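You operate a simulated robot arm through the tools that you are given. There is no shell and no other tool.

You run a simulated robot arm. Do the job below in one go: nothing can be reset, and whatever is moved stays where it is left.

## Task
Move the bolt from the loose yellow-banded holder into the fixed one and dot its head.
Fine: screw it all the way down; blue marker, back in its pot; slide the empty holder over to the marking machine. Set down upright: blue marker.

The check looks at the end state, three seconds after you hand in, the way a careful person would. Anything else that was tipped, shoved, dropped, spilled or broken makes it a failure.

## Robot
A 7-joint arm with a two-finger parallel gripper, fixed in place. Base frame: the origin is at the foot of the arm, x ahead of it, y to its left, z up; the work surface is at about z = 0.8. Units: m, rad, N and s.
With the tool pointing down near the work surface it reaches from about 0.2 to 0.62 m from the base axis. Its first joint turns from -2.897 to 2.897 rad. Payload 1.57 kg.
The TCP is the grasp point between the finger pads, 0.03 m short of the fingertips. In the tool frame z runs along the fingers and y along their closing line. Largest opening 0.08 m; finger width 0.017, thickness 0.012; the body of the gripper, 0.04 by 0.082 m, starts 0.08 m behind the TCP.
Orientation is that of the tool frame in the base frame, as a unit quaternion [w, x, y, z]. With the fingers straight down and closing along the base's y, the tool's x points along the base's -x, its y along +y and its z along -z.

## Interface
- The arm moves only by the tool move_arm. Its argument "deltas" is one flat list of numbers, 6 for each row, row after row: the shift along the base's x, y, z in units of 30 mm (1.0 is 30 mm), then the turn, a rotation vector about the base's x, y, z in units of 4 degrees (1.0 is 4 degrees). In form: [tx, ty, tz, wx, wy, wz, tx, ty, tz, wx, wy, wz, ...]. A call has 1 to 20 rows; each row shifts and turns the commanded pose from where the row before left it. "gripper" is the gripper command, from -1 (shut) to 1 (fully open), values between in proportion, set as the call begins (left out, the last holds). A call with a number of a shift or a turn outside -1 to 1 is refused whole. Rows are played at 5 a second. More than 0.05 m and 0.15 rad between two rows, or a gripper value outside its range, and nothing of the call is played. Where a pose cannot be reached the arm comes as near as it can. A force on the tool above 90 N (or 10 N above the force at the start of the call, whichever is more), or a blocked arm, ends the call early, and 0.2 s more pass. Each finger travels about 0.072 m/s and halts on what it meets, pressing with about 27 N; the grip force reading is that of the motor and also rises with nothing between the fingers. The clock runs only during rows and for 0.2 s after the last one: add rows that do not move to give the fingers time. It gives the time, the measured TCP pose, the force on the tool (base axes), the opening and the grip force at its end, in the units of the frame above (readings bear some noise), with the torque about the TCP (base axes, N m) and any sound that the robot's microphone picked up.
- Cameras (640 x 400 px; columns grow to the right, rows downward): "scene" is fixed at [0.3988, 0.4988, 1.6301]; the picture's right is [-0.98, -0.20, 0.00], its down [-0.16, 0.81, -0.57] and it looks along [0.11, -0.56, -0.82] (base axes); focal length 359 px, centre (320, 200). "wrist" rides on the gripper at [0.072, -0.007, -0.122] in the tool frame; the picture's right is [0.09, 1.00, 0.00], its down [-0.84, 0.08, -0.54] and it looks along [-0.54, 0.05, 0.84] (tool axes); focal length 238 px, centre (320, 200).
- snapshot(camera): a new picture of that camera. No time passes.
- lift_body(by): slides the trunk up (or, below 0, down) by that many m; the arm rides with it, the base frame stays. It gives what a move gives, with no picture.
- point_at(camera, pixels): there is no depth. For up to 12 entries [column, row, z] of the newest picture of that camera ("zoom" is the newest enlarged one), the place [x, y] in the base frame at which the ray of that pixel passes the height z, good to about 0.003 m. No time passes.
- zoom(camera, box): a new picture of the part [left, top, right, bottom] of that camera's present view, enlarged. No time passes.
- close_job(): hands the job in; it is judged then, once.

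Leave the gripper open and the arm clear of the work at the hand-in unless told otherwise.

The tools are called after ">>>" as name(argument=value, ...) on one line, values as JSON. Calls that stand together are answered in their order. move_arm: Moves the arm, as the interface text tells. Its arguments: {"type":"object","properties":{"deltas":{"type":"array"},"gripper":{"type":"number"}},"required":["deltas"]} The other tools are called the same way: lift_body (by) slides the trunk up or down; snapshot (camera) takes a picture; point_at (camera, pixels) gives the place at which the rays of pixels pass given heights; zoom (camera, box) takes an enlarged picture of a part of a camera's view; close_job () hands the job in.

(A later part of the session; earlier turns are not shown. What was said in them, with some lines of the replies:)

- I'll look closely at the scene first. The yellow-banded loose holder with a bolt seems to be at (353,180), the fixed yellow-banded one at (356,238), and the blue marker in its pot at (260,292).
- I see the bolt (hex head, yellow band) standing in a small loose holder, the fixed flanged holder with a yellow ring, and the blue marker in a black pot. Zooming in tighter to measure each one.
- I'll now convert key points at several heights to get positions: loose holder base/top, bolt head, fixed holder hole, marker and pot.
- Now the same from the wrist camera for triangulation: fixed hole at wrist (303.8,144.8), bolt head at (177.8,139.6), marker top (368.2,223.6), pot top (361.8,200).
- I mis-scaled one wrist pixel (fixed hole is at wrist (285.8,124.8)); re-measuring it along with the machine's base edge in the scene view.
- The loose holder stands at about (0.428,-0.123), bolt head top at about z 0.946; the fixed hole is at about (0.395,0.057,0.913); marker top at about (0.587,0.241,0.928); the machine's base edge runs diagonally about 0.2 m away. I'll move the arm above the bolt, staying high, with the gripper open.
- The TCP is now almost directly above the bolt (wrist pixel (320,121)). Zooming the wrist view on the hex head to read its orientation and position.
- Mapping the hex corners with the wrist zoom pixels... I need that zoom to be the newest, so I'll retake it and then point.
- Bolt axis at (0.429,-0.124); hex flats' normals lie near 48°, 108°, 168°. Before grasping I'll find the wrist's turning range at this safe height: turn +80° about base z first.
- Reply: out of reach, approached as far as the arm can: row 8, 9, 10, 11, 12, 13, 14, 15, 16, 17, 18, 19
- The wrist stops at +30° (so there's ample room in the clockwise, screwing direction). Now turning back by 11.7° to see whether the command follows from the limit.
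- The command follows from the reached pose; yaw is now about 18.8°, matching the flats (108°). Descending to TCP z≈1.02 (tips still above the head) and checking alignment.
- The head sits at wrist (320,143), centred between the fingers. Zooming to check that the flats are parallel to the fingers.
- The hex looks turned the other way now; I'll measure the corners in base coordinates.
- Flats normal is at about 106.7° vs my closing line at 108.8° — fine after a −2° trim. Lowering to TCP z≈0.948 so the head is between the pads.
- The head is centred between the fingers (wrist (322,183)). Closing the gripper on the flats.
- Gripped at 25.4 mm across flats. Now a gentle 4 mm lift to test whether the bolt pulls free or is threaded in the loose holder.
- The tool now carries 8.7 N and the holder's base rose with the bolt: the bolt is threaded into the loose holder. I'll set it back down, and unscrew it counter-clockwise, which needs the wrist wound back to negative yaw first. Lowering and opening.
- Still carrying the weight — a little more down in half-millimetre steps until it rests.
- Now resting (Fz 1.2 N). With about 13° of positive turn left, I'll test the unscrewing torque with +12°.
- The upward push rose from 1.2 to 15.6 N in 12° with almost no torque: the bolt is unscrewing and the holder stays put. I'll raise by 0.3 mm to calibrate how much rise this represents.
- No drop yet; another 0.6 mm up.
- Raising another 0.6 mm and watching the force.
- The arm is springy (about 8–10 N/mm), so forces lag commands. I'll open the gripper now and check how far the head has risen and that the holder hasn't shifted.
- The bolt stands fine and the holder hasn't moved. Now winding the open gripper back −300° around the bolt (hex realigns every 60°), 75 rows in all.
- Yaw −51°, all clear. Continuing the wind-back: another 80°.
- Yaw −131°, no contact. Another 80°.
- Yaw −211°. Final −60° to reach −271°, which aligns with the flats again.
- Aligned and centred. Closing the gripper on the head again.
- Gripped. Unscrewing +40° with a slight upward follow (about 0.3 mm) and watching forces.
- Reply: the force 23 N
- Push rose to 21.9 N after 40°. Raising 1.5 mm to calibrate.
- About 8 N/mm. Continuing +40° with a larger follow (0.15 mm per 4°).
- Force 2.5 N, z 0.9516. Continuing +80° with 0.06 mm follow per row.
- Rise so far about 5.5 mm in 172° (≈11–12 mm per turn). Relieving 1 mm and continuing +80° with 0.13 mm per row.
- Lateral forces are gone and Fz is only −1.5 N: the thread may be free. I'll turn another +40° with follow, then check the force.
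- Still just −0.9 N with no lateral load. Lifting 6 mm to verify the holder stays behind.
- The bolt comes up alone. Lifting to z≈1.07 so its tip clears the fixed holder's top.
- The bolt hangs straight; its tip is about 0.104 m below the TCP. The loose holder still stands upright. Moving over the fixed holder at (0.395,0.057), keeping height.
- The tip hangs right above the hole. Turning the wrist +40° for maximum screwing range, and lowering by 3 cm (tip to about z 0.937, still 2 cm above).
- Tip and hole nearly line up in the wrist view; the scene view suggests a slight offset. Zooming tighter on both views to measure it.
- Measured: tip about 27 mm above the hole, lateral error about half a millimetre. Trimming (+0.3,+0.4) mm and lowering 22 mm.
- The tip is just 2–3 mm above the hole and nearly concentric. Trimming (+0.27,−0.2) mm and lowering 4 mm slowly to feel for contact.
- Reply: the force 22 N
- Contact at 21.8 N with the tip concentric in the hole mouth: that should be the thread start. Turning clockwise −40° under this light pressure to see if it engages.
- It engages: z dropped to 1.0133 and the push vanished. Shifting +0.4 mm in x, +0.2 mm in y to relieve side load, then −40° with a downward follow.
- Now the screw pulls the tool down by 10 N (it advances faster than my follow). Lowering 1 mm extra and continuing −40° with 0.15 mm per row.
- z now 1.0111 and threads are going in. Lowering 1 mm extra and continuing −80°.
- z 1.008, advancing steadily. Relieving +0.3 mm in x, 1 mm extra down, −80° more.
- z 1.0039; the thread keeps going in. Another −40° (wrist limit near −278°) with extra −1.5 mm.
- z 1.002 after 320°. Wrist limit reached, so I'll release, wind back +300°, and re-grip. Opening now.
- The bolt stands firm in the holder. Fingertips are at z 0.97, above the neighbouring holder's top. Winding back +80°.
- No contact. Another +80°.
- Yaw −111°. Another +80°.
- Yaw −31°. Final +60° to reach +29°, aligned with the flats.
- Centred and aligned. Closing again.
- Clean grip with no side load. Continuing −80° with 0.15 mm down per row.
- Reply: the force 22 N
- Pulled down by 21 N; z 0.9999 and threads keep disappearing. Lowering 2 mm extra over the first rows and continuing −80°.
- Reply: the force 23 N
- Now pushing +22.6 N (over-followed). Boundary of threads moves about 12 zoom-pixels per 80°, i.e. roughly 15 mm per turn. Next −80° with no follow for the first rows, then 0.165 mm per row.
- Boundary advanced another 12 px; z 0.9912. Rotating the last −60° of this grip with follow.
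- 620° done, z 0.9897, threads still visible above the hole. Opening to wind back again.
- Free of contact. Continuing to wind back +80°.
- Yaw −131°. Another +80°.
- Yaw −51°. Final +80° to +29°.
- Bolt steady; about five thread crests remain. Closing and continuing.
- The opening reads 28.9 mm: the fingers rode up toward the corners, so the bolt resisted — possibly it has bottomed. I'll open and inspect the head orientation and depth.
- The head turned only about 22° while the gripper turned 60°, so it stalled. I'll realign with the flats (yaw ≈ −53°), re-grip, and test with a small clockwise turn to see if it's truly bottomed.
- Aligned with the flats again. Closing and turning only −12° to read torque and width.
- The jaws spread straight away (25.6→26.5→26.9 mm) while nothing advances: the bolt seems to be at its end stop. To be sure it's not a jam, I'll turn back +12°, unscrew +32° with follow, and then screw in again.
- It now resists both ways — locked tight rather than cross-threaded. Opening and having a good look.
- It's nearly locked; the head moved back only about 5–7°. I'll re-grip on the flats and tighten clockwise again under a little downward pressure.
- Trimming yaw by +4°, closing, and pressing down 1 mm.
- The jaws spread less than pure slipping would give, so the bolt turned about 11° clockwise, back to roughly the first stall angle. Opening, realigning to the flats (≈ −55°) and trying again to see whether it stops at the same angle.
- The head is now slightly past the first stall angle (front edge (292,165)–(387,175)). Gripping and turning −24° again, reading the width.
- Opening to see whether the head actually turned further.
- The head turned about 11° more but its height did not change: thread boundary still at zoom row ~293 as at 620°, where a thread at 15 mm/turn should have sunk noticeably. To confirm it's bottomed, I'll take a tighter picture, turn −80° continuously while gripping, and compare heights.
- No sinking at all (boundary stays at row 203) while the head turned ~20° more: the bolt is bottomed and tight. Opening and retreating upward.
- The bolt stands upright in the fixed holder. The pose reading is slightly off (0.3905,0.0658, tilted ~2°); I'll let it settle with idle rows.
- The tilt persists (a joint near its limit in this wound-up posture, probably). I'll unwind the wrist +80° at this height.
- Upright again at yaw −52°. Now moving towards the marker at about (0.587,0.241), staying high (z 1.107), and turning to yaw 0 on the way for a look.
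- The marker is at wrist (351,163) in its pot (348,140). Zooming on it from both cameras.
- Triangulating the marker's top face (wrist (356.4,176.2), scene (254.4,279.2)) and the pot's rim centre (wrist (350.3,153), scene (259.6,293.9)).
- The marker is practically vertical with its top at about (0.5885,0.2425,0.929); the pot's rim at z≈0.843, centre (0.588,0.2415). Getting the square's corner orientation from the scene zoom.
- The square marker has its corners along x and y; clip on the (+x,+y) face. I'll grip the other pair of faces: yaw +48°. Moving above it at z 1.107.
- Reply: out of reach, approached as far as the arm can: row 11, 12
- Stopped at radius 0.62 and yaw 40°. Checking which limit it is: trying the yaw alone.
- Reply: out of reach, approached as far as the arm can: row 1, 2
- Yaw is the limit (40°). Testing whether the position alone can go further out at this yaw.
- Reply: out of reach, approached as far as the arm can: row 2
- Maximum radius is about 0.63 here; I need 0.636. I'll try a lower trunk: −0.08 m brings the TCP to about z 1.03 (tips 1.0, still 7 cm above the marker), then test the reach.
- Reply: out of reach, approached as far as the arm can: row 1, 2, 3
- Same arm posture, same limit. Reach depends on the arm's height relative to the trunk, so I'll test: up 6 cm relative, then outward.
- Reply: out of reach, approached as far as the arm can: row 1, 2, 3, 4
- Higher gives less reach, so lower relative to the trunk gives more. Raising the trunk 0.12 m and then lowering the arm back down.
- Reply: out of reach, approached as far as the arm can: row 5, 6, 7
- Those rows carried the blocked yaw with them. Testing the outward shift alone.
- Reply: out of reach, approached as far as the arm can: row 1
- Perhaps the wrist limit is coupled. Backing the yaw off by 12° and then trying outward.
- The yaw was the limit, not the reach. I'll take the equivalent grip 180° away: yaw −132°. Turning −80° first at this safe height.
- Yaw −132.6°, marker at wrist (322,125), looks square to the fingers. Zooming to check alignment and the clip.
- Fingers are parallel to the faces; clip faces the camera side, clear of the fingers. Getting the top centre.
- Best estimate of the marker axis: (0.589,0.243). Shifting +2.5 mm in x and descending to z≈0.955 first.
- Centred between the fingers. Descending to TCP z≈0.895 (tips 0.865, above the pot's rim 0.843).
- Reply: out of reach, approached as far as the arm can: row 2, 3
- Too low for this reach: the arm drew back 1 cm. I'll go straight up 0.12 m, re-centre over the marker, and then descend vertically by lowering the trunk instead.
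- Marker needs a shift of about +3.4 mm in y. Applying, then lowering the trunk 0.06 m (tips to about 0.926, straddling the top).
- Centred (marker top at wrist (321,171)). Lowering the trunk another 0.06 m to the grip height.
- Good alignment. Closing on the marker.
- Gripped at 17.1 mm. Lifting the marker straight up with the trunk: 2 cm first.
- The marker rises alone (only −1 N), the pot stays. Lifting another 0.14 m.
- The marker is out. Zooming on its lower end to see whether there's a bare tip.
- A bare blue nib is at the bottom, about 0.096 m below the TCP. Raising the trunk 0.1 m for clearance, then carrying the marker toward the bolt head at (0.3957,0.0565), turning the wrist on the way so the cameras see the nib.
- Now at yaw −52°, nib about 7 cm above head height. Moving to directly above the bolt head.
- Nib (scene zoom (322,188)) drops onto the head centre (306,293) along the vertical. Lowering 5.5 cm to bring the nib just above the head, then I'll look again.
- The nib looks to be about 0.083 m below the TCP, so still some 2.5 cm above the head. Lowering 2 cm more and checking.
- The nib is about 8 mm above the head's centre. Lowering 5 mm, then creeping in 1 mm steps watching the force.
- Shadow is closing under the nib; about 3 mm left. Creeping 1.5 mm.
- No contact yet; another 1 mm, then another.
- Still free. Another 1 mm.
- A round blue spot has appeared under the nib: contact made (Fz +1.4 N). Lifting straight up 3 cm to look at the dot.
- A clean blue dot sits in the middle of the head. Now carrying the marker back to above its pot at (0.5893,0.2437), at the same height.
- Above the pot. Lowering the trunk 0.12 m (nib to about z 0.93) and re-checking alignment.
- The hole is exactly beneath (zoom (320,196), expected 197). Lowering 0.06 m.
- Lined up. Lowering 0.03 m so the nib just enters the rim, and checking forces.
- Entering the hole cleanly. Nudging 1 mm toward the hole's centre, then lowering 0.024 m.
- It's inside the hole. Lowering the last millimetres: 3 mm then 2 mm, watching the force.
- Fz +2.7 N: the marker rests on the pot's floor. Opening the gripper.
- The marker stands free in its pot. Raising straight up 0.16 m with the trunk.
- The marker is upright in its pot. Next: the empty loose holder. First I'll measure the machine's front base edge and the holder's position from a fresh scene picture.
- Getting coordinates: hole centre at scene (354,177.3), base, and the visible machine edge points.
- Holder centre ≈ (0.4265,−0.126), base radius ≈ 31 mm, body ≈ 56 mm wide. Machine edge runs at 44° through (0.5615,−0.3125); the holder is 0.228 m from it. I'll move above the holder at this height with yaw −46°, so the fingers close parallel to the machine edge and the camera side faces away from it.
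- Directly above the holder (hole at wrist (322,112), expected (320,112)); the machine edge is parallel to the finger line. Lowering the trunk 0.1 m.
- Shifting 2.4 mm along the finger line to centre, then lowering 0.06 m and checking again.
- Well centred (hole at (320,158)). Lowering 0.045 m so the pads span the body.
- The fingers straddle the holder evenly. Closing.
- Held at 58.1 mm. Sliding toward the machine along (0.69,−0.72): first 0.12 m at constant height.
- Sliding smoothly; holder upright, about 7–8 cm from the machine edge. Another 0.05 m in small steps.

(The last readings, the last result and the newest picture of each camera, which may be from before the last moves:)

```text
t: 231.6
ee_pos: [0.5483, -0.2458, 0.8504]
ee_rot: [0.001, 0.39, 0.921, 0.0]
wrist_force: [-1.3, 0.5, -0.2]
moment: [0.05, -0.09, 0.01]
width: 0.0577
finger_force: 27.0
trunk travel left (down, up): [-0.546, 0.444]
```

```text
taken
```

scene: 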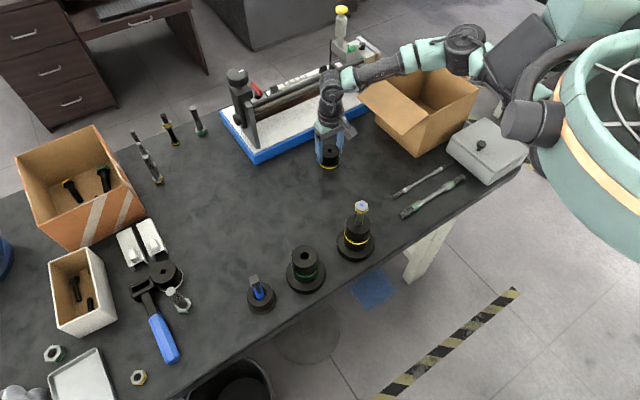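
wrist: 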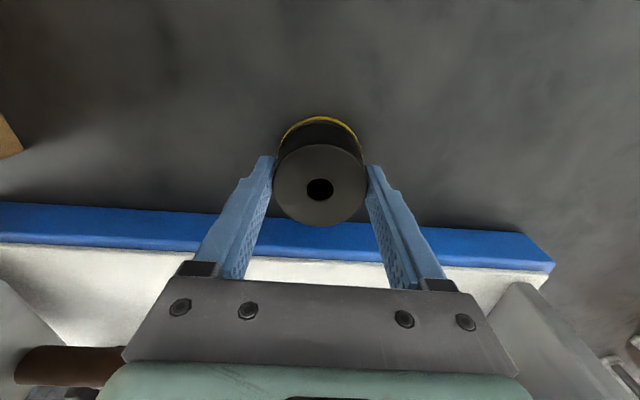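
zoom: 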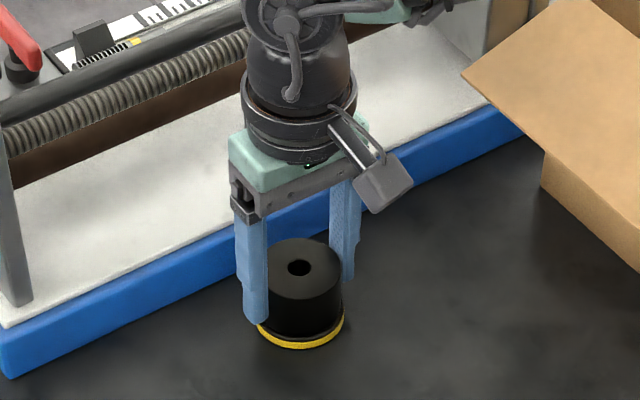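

About 2–2.5 cm left by my estimate. Measuring the machine's bottom edge from the wrist picture: boundary points around (100,208), (230,216), (450,231).

>>> zoom(camera="wrist", box=[380, 170, 560, 290])

>>> zoom(camera="wrist", box=[60, 160, 260, 280])

>>> zoom(camera="scene", box=[300, 110, 350, 160])

```text
3.33 times, centred on (470, 230) of wrist
```

zoom: 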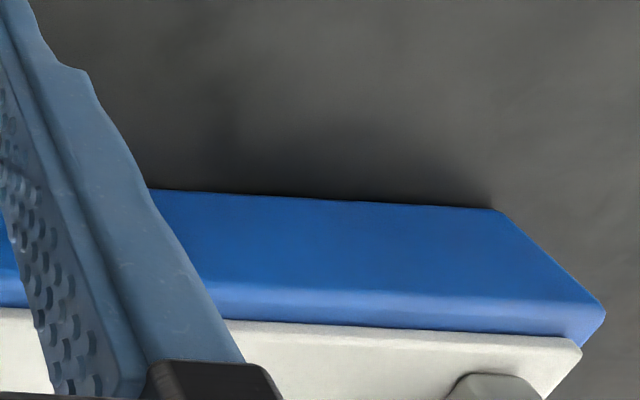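

```text
3.20 times, centred on (160, 220) of wrist
```

zoom: 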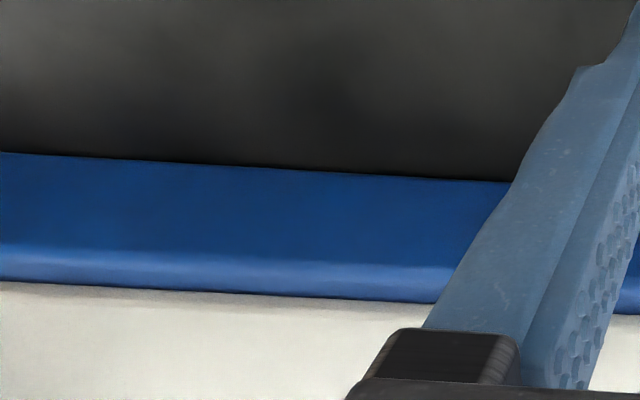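

```text
8.00 times, centred on (325, 135) of scene
```

zoom: 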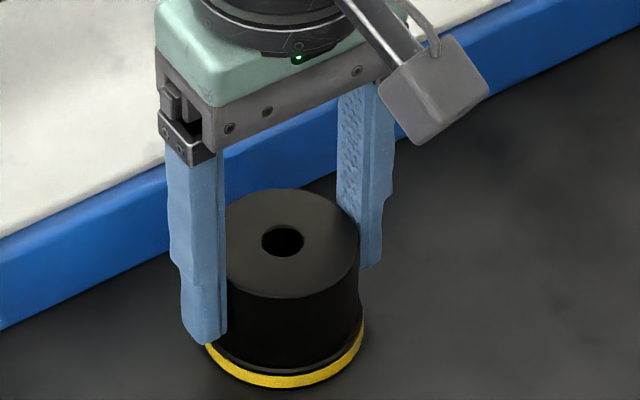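

Line at wrist column 320 is about row 220.6. Converting at table height.

>>> point_at(camera="wrist", pixels=[[219.4, 214.4, 0.8], [320, 220.6, 0.8], [419, 226.7, 0.8], [60, 205, 0.8], [521, 232.4, 0.8]])

>>> point_at(camera="scene", pixels=[[284.5, 151, 0.8], [305.5, 142, 0.8], [370, 112.5, 0.8]])

```text
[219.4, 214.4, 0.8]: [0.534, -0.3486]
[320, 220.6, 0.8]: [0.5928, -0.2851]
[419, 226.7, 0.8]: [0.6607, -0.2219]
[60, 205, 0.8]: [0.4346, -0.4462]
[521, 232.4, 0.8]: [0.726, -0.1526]
```

```text
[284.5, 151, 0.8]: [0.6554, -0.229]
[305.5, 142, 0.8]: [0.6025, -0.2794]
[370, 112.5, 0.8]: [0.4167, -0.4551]
```

Edge is 57–62 mm from the holder centre, i.e. a gap of about 26–29 mm. Sliding 18 mm more in small steps.

>>> move_arm(deltas=[0.104, -0.108, 0, 0, 0, 0, 0.104, -0.108, 0, 0, 0, 0, 0.104, -0.108, 0, 0, 0, 0, 0.104, -0.108, 0, 0, 0, 0, 0, 0, 0, 0, 0, 0])

>>> zoom(camera="scene", box=[295, 105, 345, 155])

>>> snapshot(camera="wrist")

```text
t: 232.8
ee_pos: [0.5599, -0.2607, 0.8498]
ee_rot: [0.001, 0.39, 0.921, -0.001]
wrist_force: [-0.5, 0.5, -0.3]
moment: [0.02, -0.12, 0.0]
width: 0.0579
finger_force: 26.7
trunk travel left (down, up): [-0.546, 0.444]
```

```text
8.00 times, centred on (320, 130) of scene
```

zoom: 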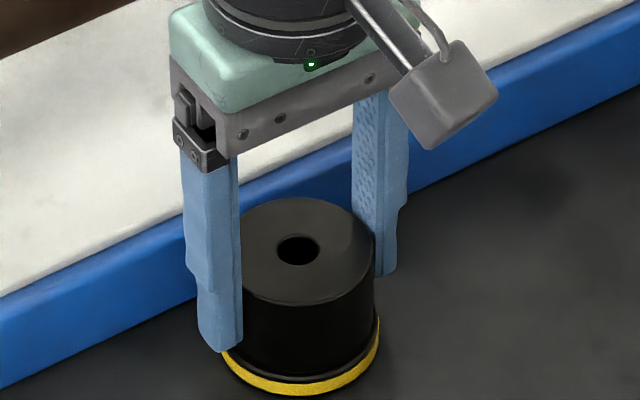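

```text
taken
```

wrist: 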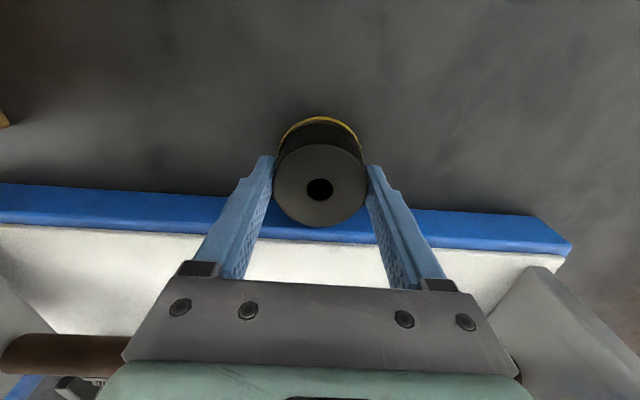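

Measuring the remaining gap: zooming on the blue edge either side of the fingers in the wrist view.

>>> zoom(camera="wrist", box=[380, 150, 560, 270])

>>> zoom(camera="wrist", box=[60, 140, 260, 260])

```text
3.33 times, centred on (470, 210) of wrist
```

zoom: 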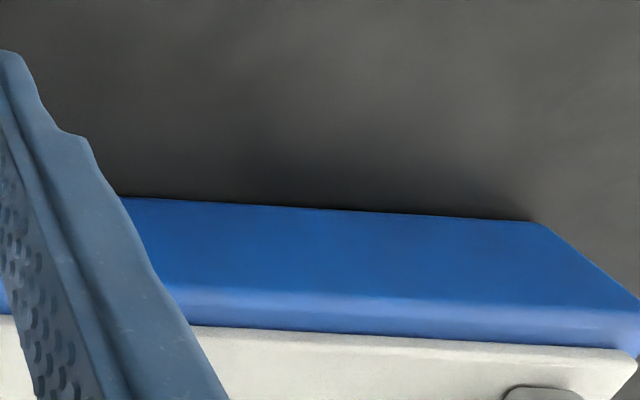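

```text
3.20 times, centred on (160, 200) of wrist
```

zoom: 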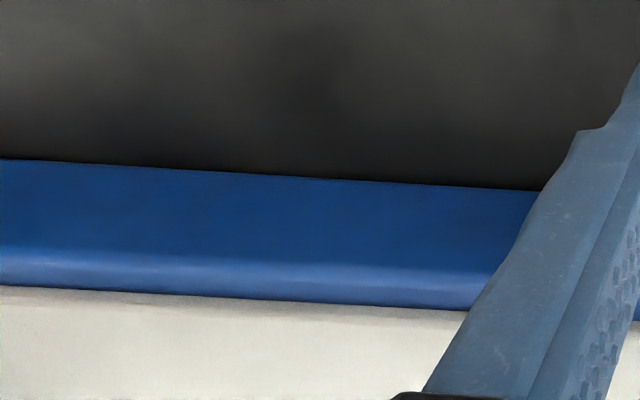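

>>> point_at(camera="wrist", pixels=[[320, 202.9, 0.8], [228.8, 196.9, 0.8], [409.9, 208.8, 0.8], [60, 187.2, 0.8], [533, 215.7, 0.8]])

>>> point_at(camera="wrist", pixels=[[320, 202.9, 0.8], [228.8, 196.9, 0.8], [409.9, 208.8, 0.8], [60, 187.2, 0.8], [533, 215.7, 0.8]])

```text
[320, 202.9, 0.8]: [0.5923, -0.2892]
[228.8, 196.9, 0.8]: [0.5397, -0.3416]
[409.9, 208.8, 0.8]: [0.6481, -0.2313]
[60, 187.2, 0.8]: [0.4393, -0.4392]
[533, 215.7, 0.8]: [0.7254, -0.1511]
```

```text
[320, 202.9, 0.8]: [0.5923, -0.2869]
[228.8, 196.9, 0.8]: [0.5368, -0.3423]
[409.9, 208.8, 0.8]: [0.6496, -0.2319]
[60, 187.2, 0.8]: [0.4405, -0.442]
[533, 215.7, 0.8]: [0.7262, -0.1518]
```

Gap is now about 11–13 mm. Sliding 8 mm more, leaving ~4 mm so the machine isn't touched.

>>> move_arm(deltas=[0.063, -0.063, 0, 0, 0, 0, 0.063, -0.063, 0, 0, 0, 0, 0.063, -0.063, 0, 0, 0, 0, 0, 0, 0, 0, 0, 0])

>>> zoom(camera="scene", box=[295, 105, 345, 155])

>>> snapshot(camera="wrist")

```text
t: 233.8
ee_pos: [0.5646, -0.2648, 0.8503]
ee_rot: [0.0, 0.391, 0.92, -0.001]
wrist_force: [-0.2, 0.1, 0.0]
moment: [0.01, -0.04, 0.02]
width: 0.0578
finger_force: 27.2
trunk travel left (down, up): [-0.546, 0.444]
```

```text
8.00 times, centred on (320, 130) of scene
```

zoom: 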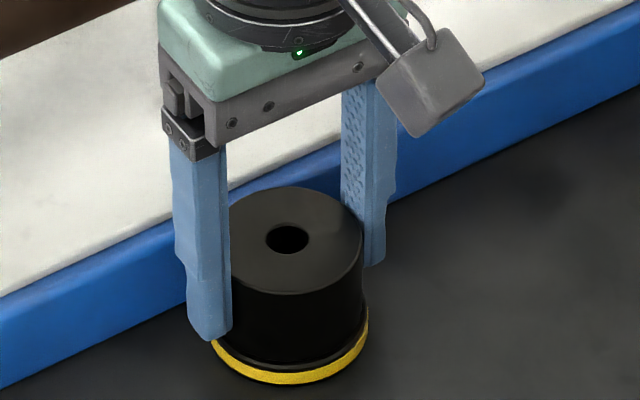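

```text
taken
```

wrist: 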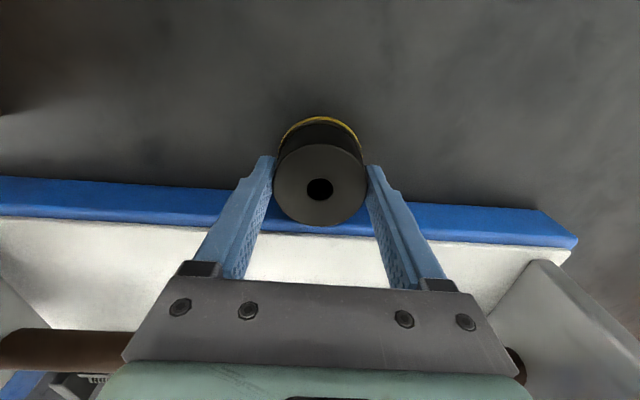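

No contact force, the holder is right beside the machine's edge. Opening the gripper.

>>> move_arm(deltas=[0, 0, 0, 0, 0, 0, 0, 0, 0, 0, 0, 0, 0, 0, 0, 0, 0, 0, 0, 0, 0, 0, 0, 0], gripper=1)

>>> lift_body(by=0.05)

>>> snapshot(camera="wrist")

>>> zoom(camera="scene", box=[295, 105, 345, 155])

```text
t: 234.8
ee_pos: [0.5664, -0.2659, 0.8507]
ee_rot: [0.0, 0.391, 0.921, -0.001]
wrist_force: [0.3, -0.6, -0.2]
moment: [0.01, -0.02, 0.0]
width: 0.08
finger_force: 0.0
trunk travel left (down, up): [-0.546, 0.444]
```

```text
t: 235.7
ee_pos: [0.5648, -0.2647, 0.9]
ee_rot: [0.0, 0.391, 0.921, -0.001]
wrist_force: [-1.2, 0.8, -0.1]
moment: [0.02, -0.03, -0.01]
width: 0.0802
finger_force: 0.1
trunk travel left (down, up): [-0.596, 0.393]
```

```text
taken
```

wrist: 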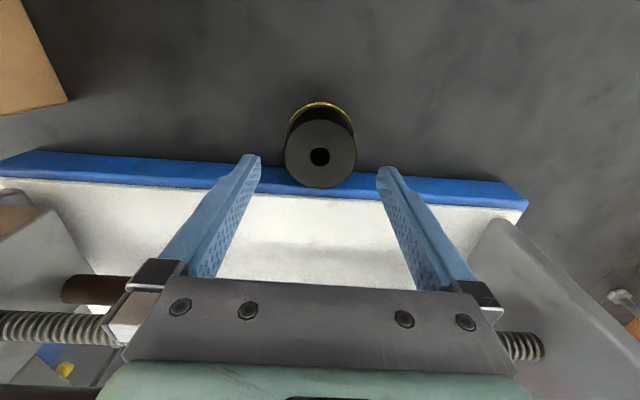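

```text
8.00 times, centred on (320, 130) of scene
```

zoom: 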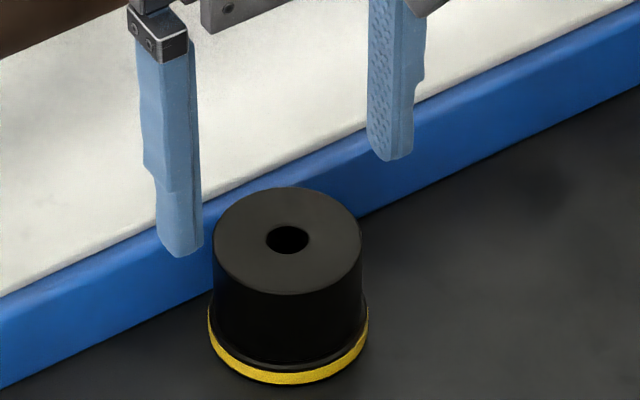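

Holder is free and upright next to the machine. Raising further and checking the gap with the scene camera.

>>> lift_body(by=0.15)

>>> zoom(camera="scene", box=[280, 95, 360, 165])

>>> point_at(camera="scene", pixels=[[316.1, 145.75, 0.8], [281, 153.5, 0.8], [359, 116, 0.8], [315.9, 134.9, 0.85]])

>>> snapshot(camera="wrist")

```text
t: 237.4
ee_pos: [0.5659, -0.2645, 1.0507]
ee_rot: [0.0, 0.391, 0.921, -0.002]
wrist_force: [0.4, 0.0, 0.1]
moment: [0.01, 0.0, 0.0]
width: 0.0798
finger_force: 0.1
trunk travel left (down, up): [-0.746, 0.243]
```

```text
5.71 times, centred on (320, 130) of scene
```

zoom: 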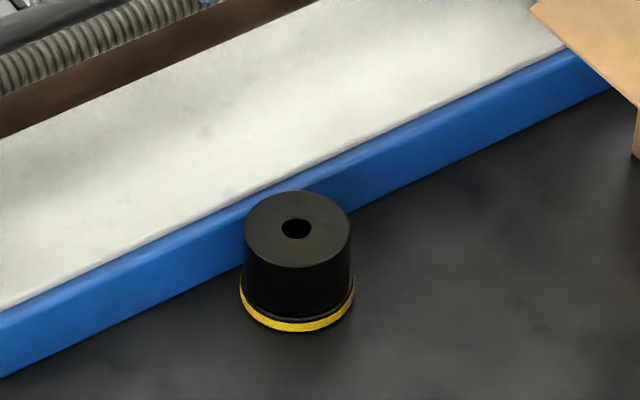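

```text
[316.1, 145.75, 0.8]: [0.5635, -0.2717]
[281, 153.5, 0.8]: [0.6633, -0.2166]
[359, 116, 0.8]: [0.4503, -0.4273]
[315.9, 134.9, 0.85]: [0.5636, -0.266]
```

```text
taken
```

wrist: 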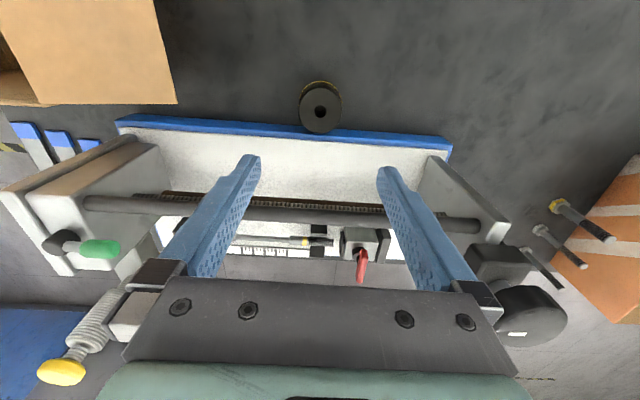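

The gap is about 3 mm, holder upright, machine untouched. Now retreating the arm toward its starting place, rising on the way.

>>> move_arm(deltas=[0, 0, 0.6, 0, 0, 0, -0.3, 0.4, 0.6, 0, 0, 0, -0.6, 0.95, 0.4, 0, 0, 0, -0.6, 0.95, 0.4, 0, 0, 0, -0.6, 0.95, 0.4, 0, 0, 0, -0.6, 0.95, 0.4, 0, 0, 0, -0.6, 0.95, 0.4, 0, 0, 0, -0.6, 0.95, 0.4, 0, 0, 0, -0.6, 0.95, 0.4, 0, 0, 0, -0.6, 0.95, 0.4, 0, 0, 0, -0.6, 0.95, 0.4, 0, 0, 0, -0.6, 0.95, 0.4, 0, 0, 0, -0.6, 0.95, 0, 0, 0, 0, 0, 0, 0, 0, 0, 0])

>>> snapshot(camera="scene")

>>> snapshot(camera="wrist")

```text
t: 240.4
ee_pos: [0.3595, 0.0618, 1.2055]
ee_rot: [0.001, 0.39, 0.921, -0.001]
wrist_force: [-0.5, 0.5, 0.2]
moment: [-0.04, 0.01, 0.01]
width: 0.08
finger_force: 0.1
trunk travel left (down, up): [-0.746, 0.243]
```

```text
taken
```

scene: 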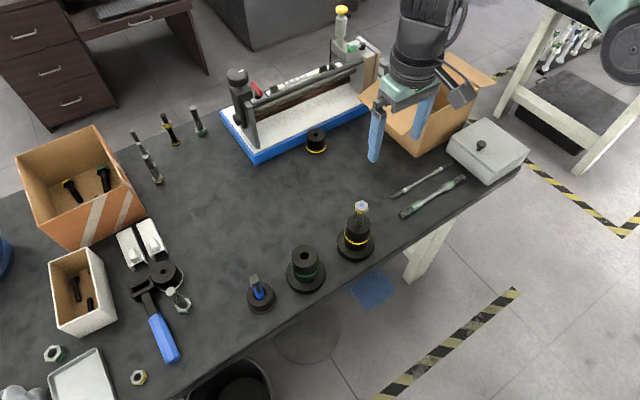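

```text
taken
```

wrist: 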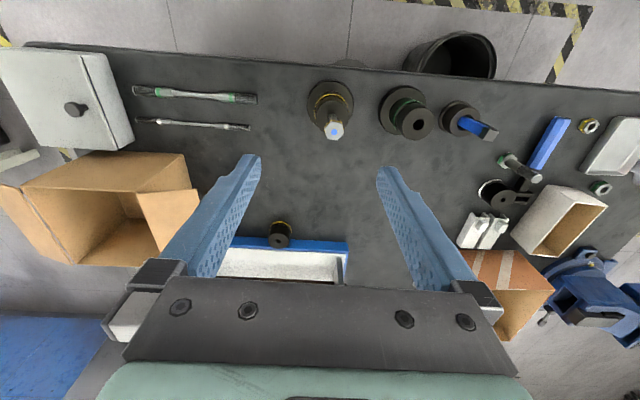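

All objects are in place. Final close-ups of the bolt, marker and holder, after raising the arm a little more and drawing it back.

>>> move_arm(deltas=[-0.5, 0, 0.8, 0, 0, 0, -0.5, 0, 0.8, 0, 0, 0, -0.5, 0, 0.8, 0, 0, 0, 0, 0, 0, 0, 0, 0], gripper=1)

>>> zoom(camera="scene", box=[320, 190, 400, 265])

>>> zoom(camera="scene", box=[225, 255, 305, 320])

>>> snapshot(camera="scene")

```text
t: 241.4
ee_pos: [0.3127, 0.0606, 1.2776]
ee_rot: [-0.002, 0.392, 0.92, -0.001]
wrist_force: [0.4, 0.5, -1.1]
moment: [-0.03, 0.04, -0.01]
width: 0.0801
finger_force: 0.1
trunk travel left (down, up): [-0.746, 0.243]
```

```text
5.33 times, centred on (360, 228) of scene
```

zoom: 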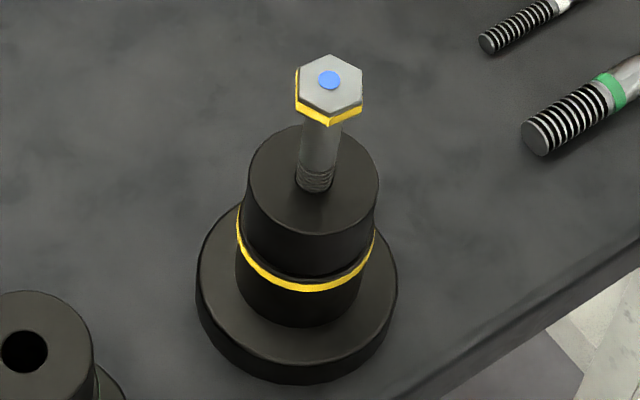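

```text
6.15 times, centred on (265, 288) of scene
```

zoom: 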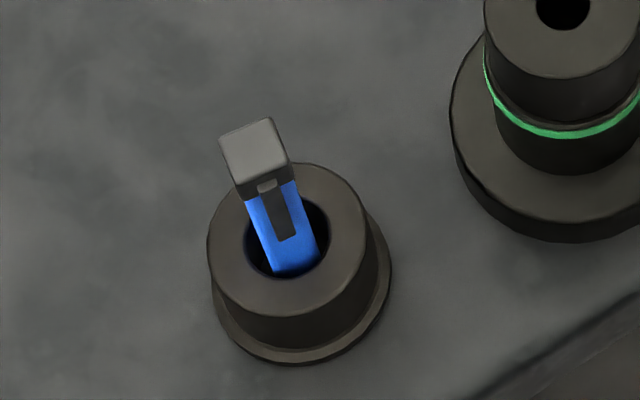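

```text
taken
```

scene: 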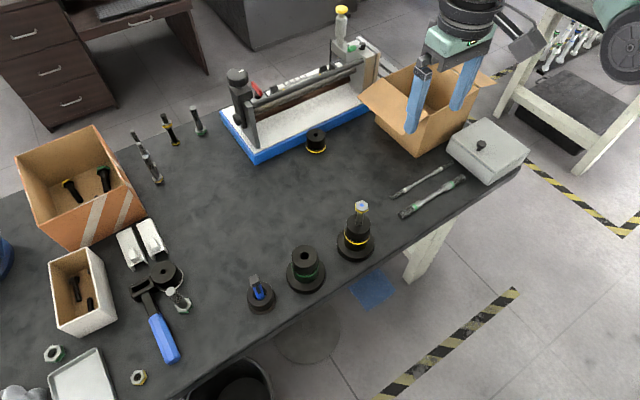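

The bolt is bottomed in the fixed holder and carries a blue dot. The marker stands upright in its pot, and the empty holder sits beside the marking machine. Nothing else has been disturbed, the gripper is open and the arm is clear, so I'm handing in.

>>> close_job()

```text
The job is handed in.
```

I've handed the job in. The result of the check hasn't come back.

- **Bolt:** It was threaded into the loose holder, so I unscrewed it, moved it to the fixed yellow-banded holder and screwed it in until it stopped sinking. Further turning only met resistance and didn't lower it. The head doesn't sit on the holder. Some thread and the plain shank still show above the hole, which is as deep as it would go.
- **Dot:** There is one clean blue dot near the centre of the bolt head.
- **Marker:** The blue marker is back in its pot, upright and free-standing.
- **Empty holder:** I slid it across the table to within about 3 mm of the marking machine's base without touching the machine. I took the machine with the blue base and lead screw to be the marking machine.

Nothing else was visibly moved in the last pictures. I left the gripper open and the arm raised clear of the work.
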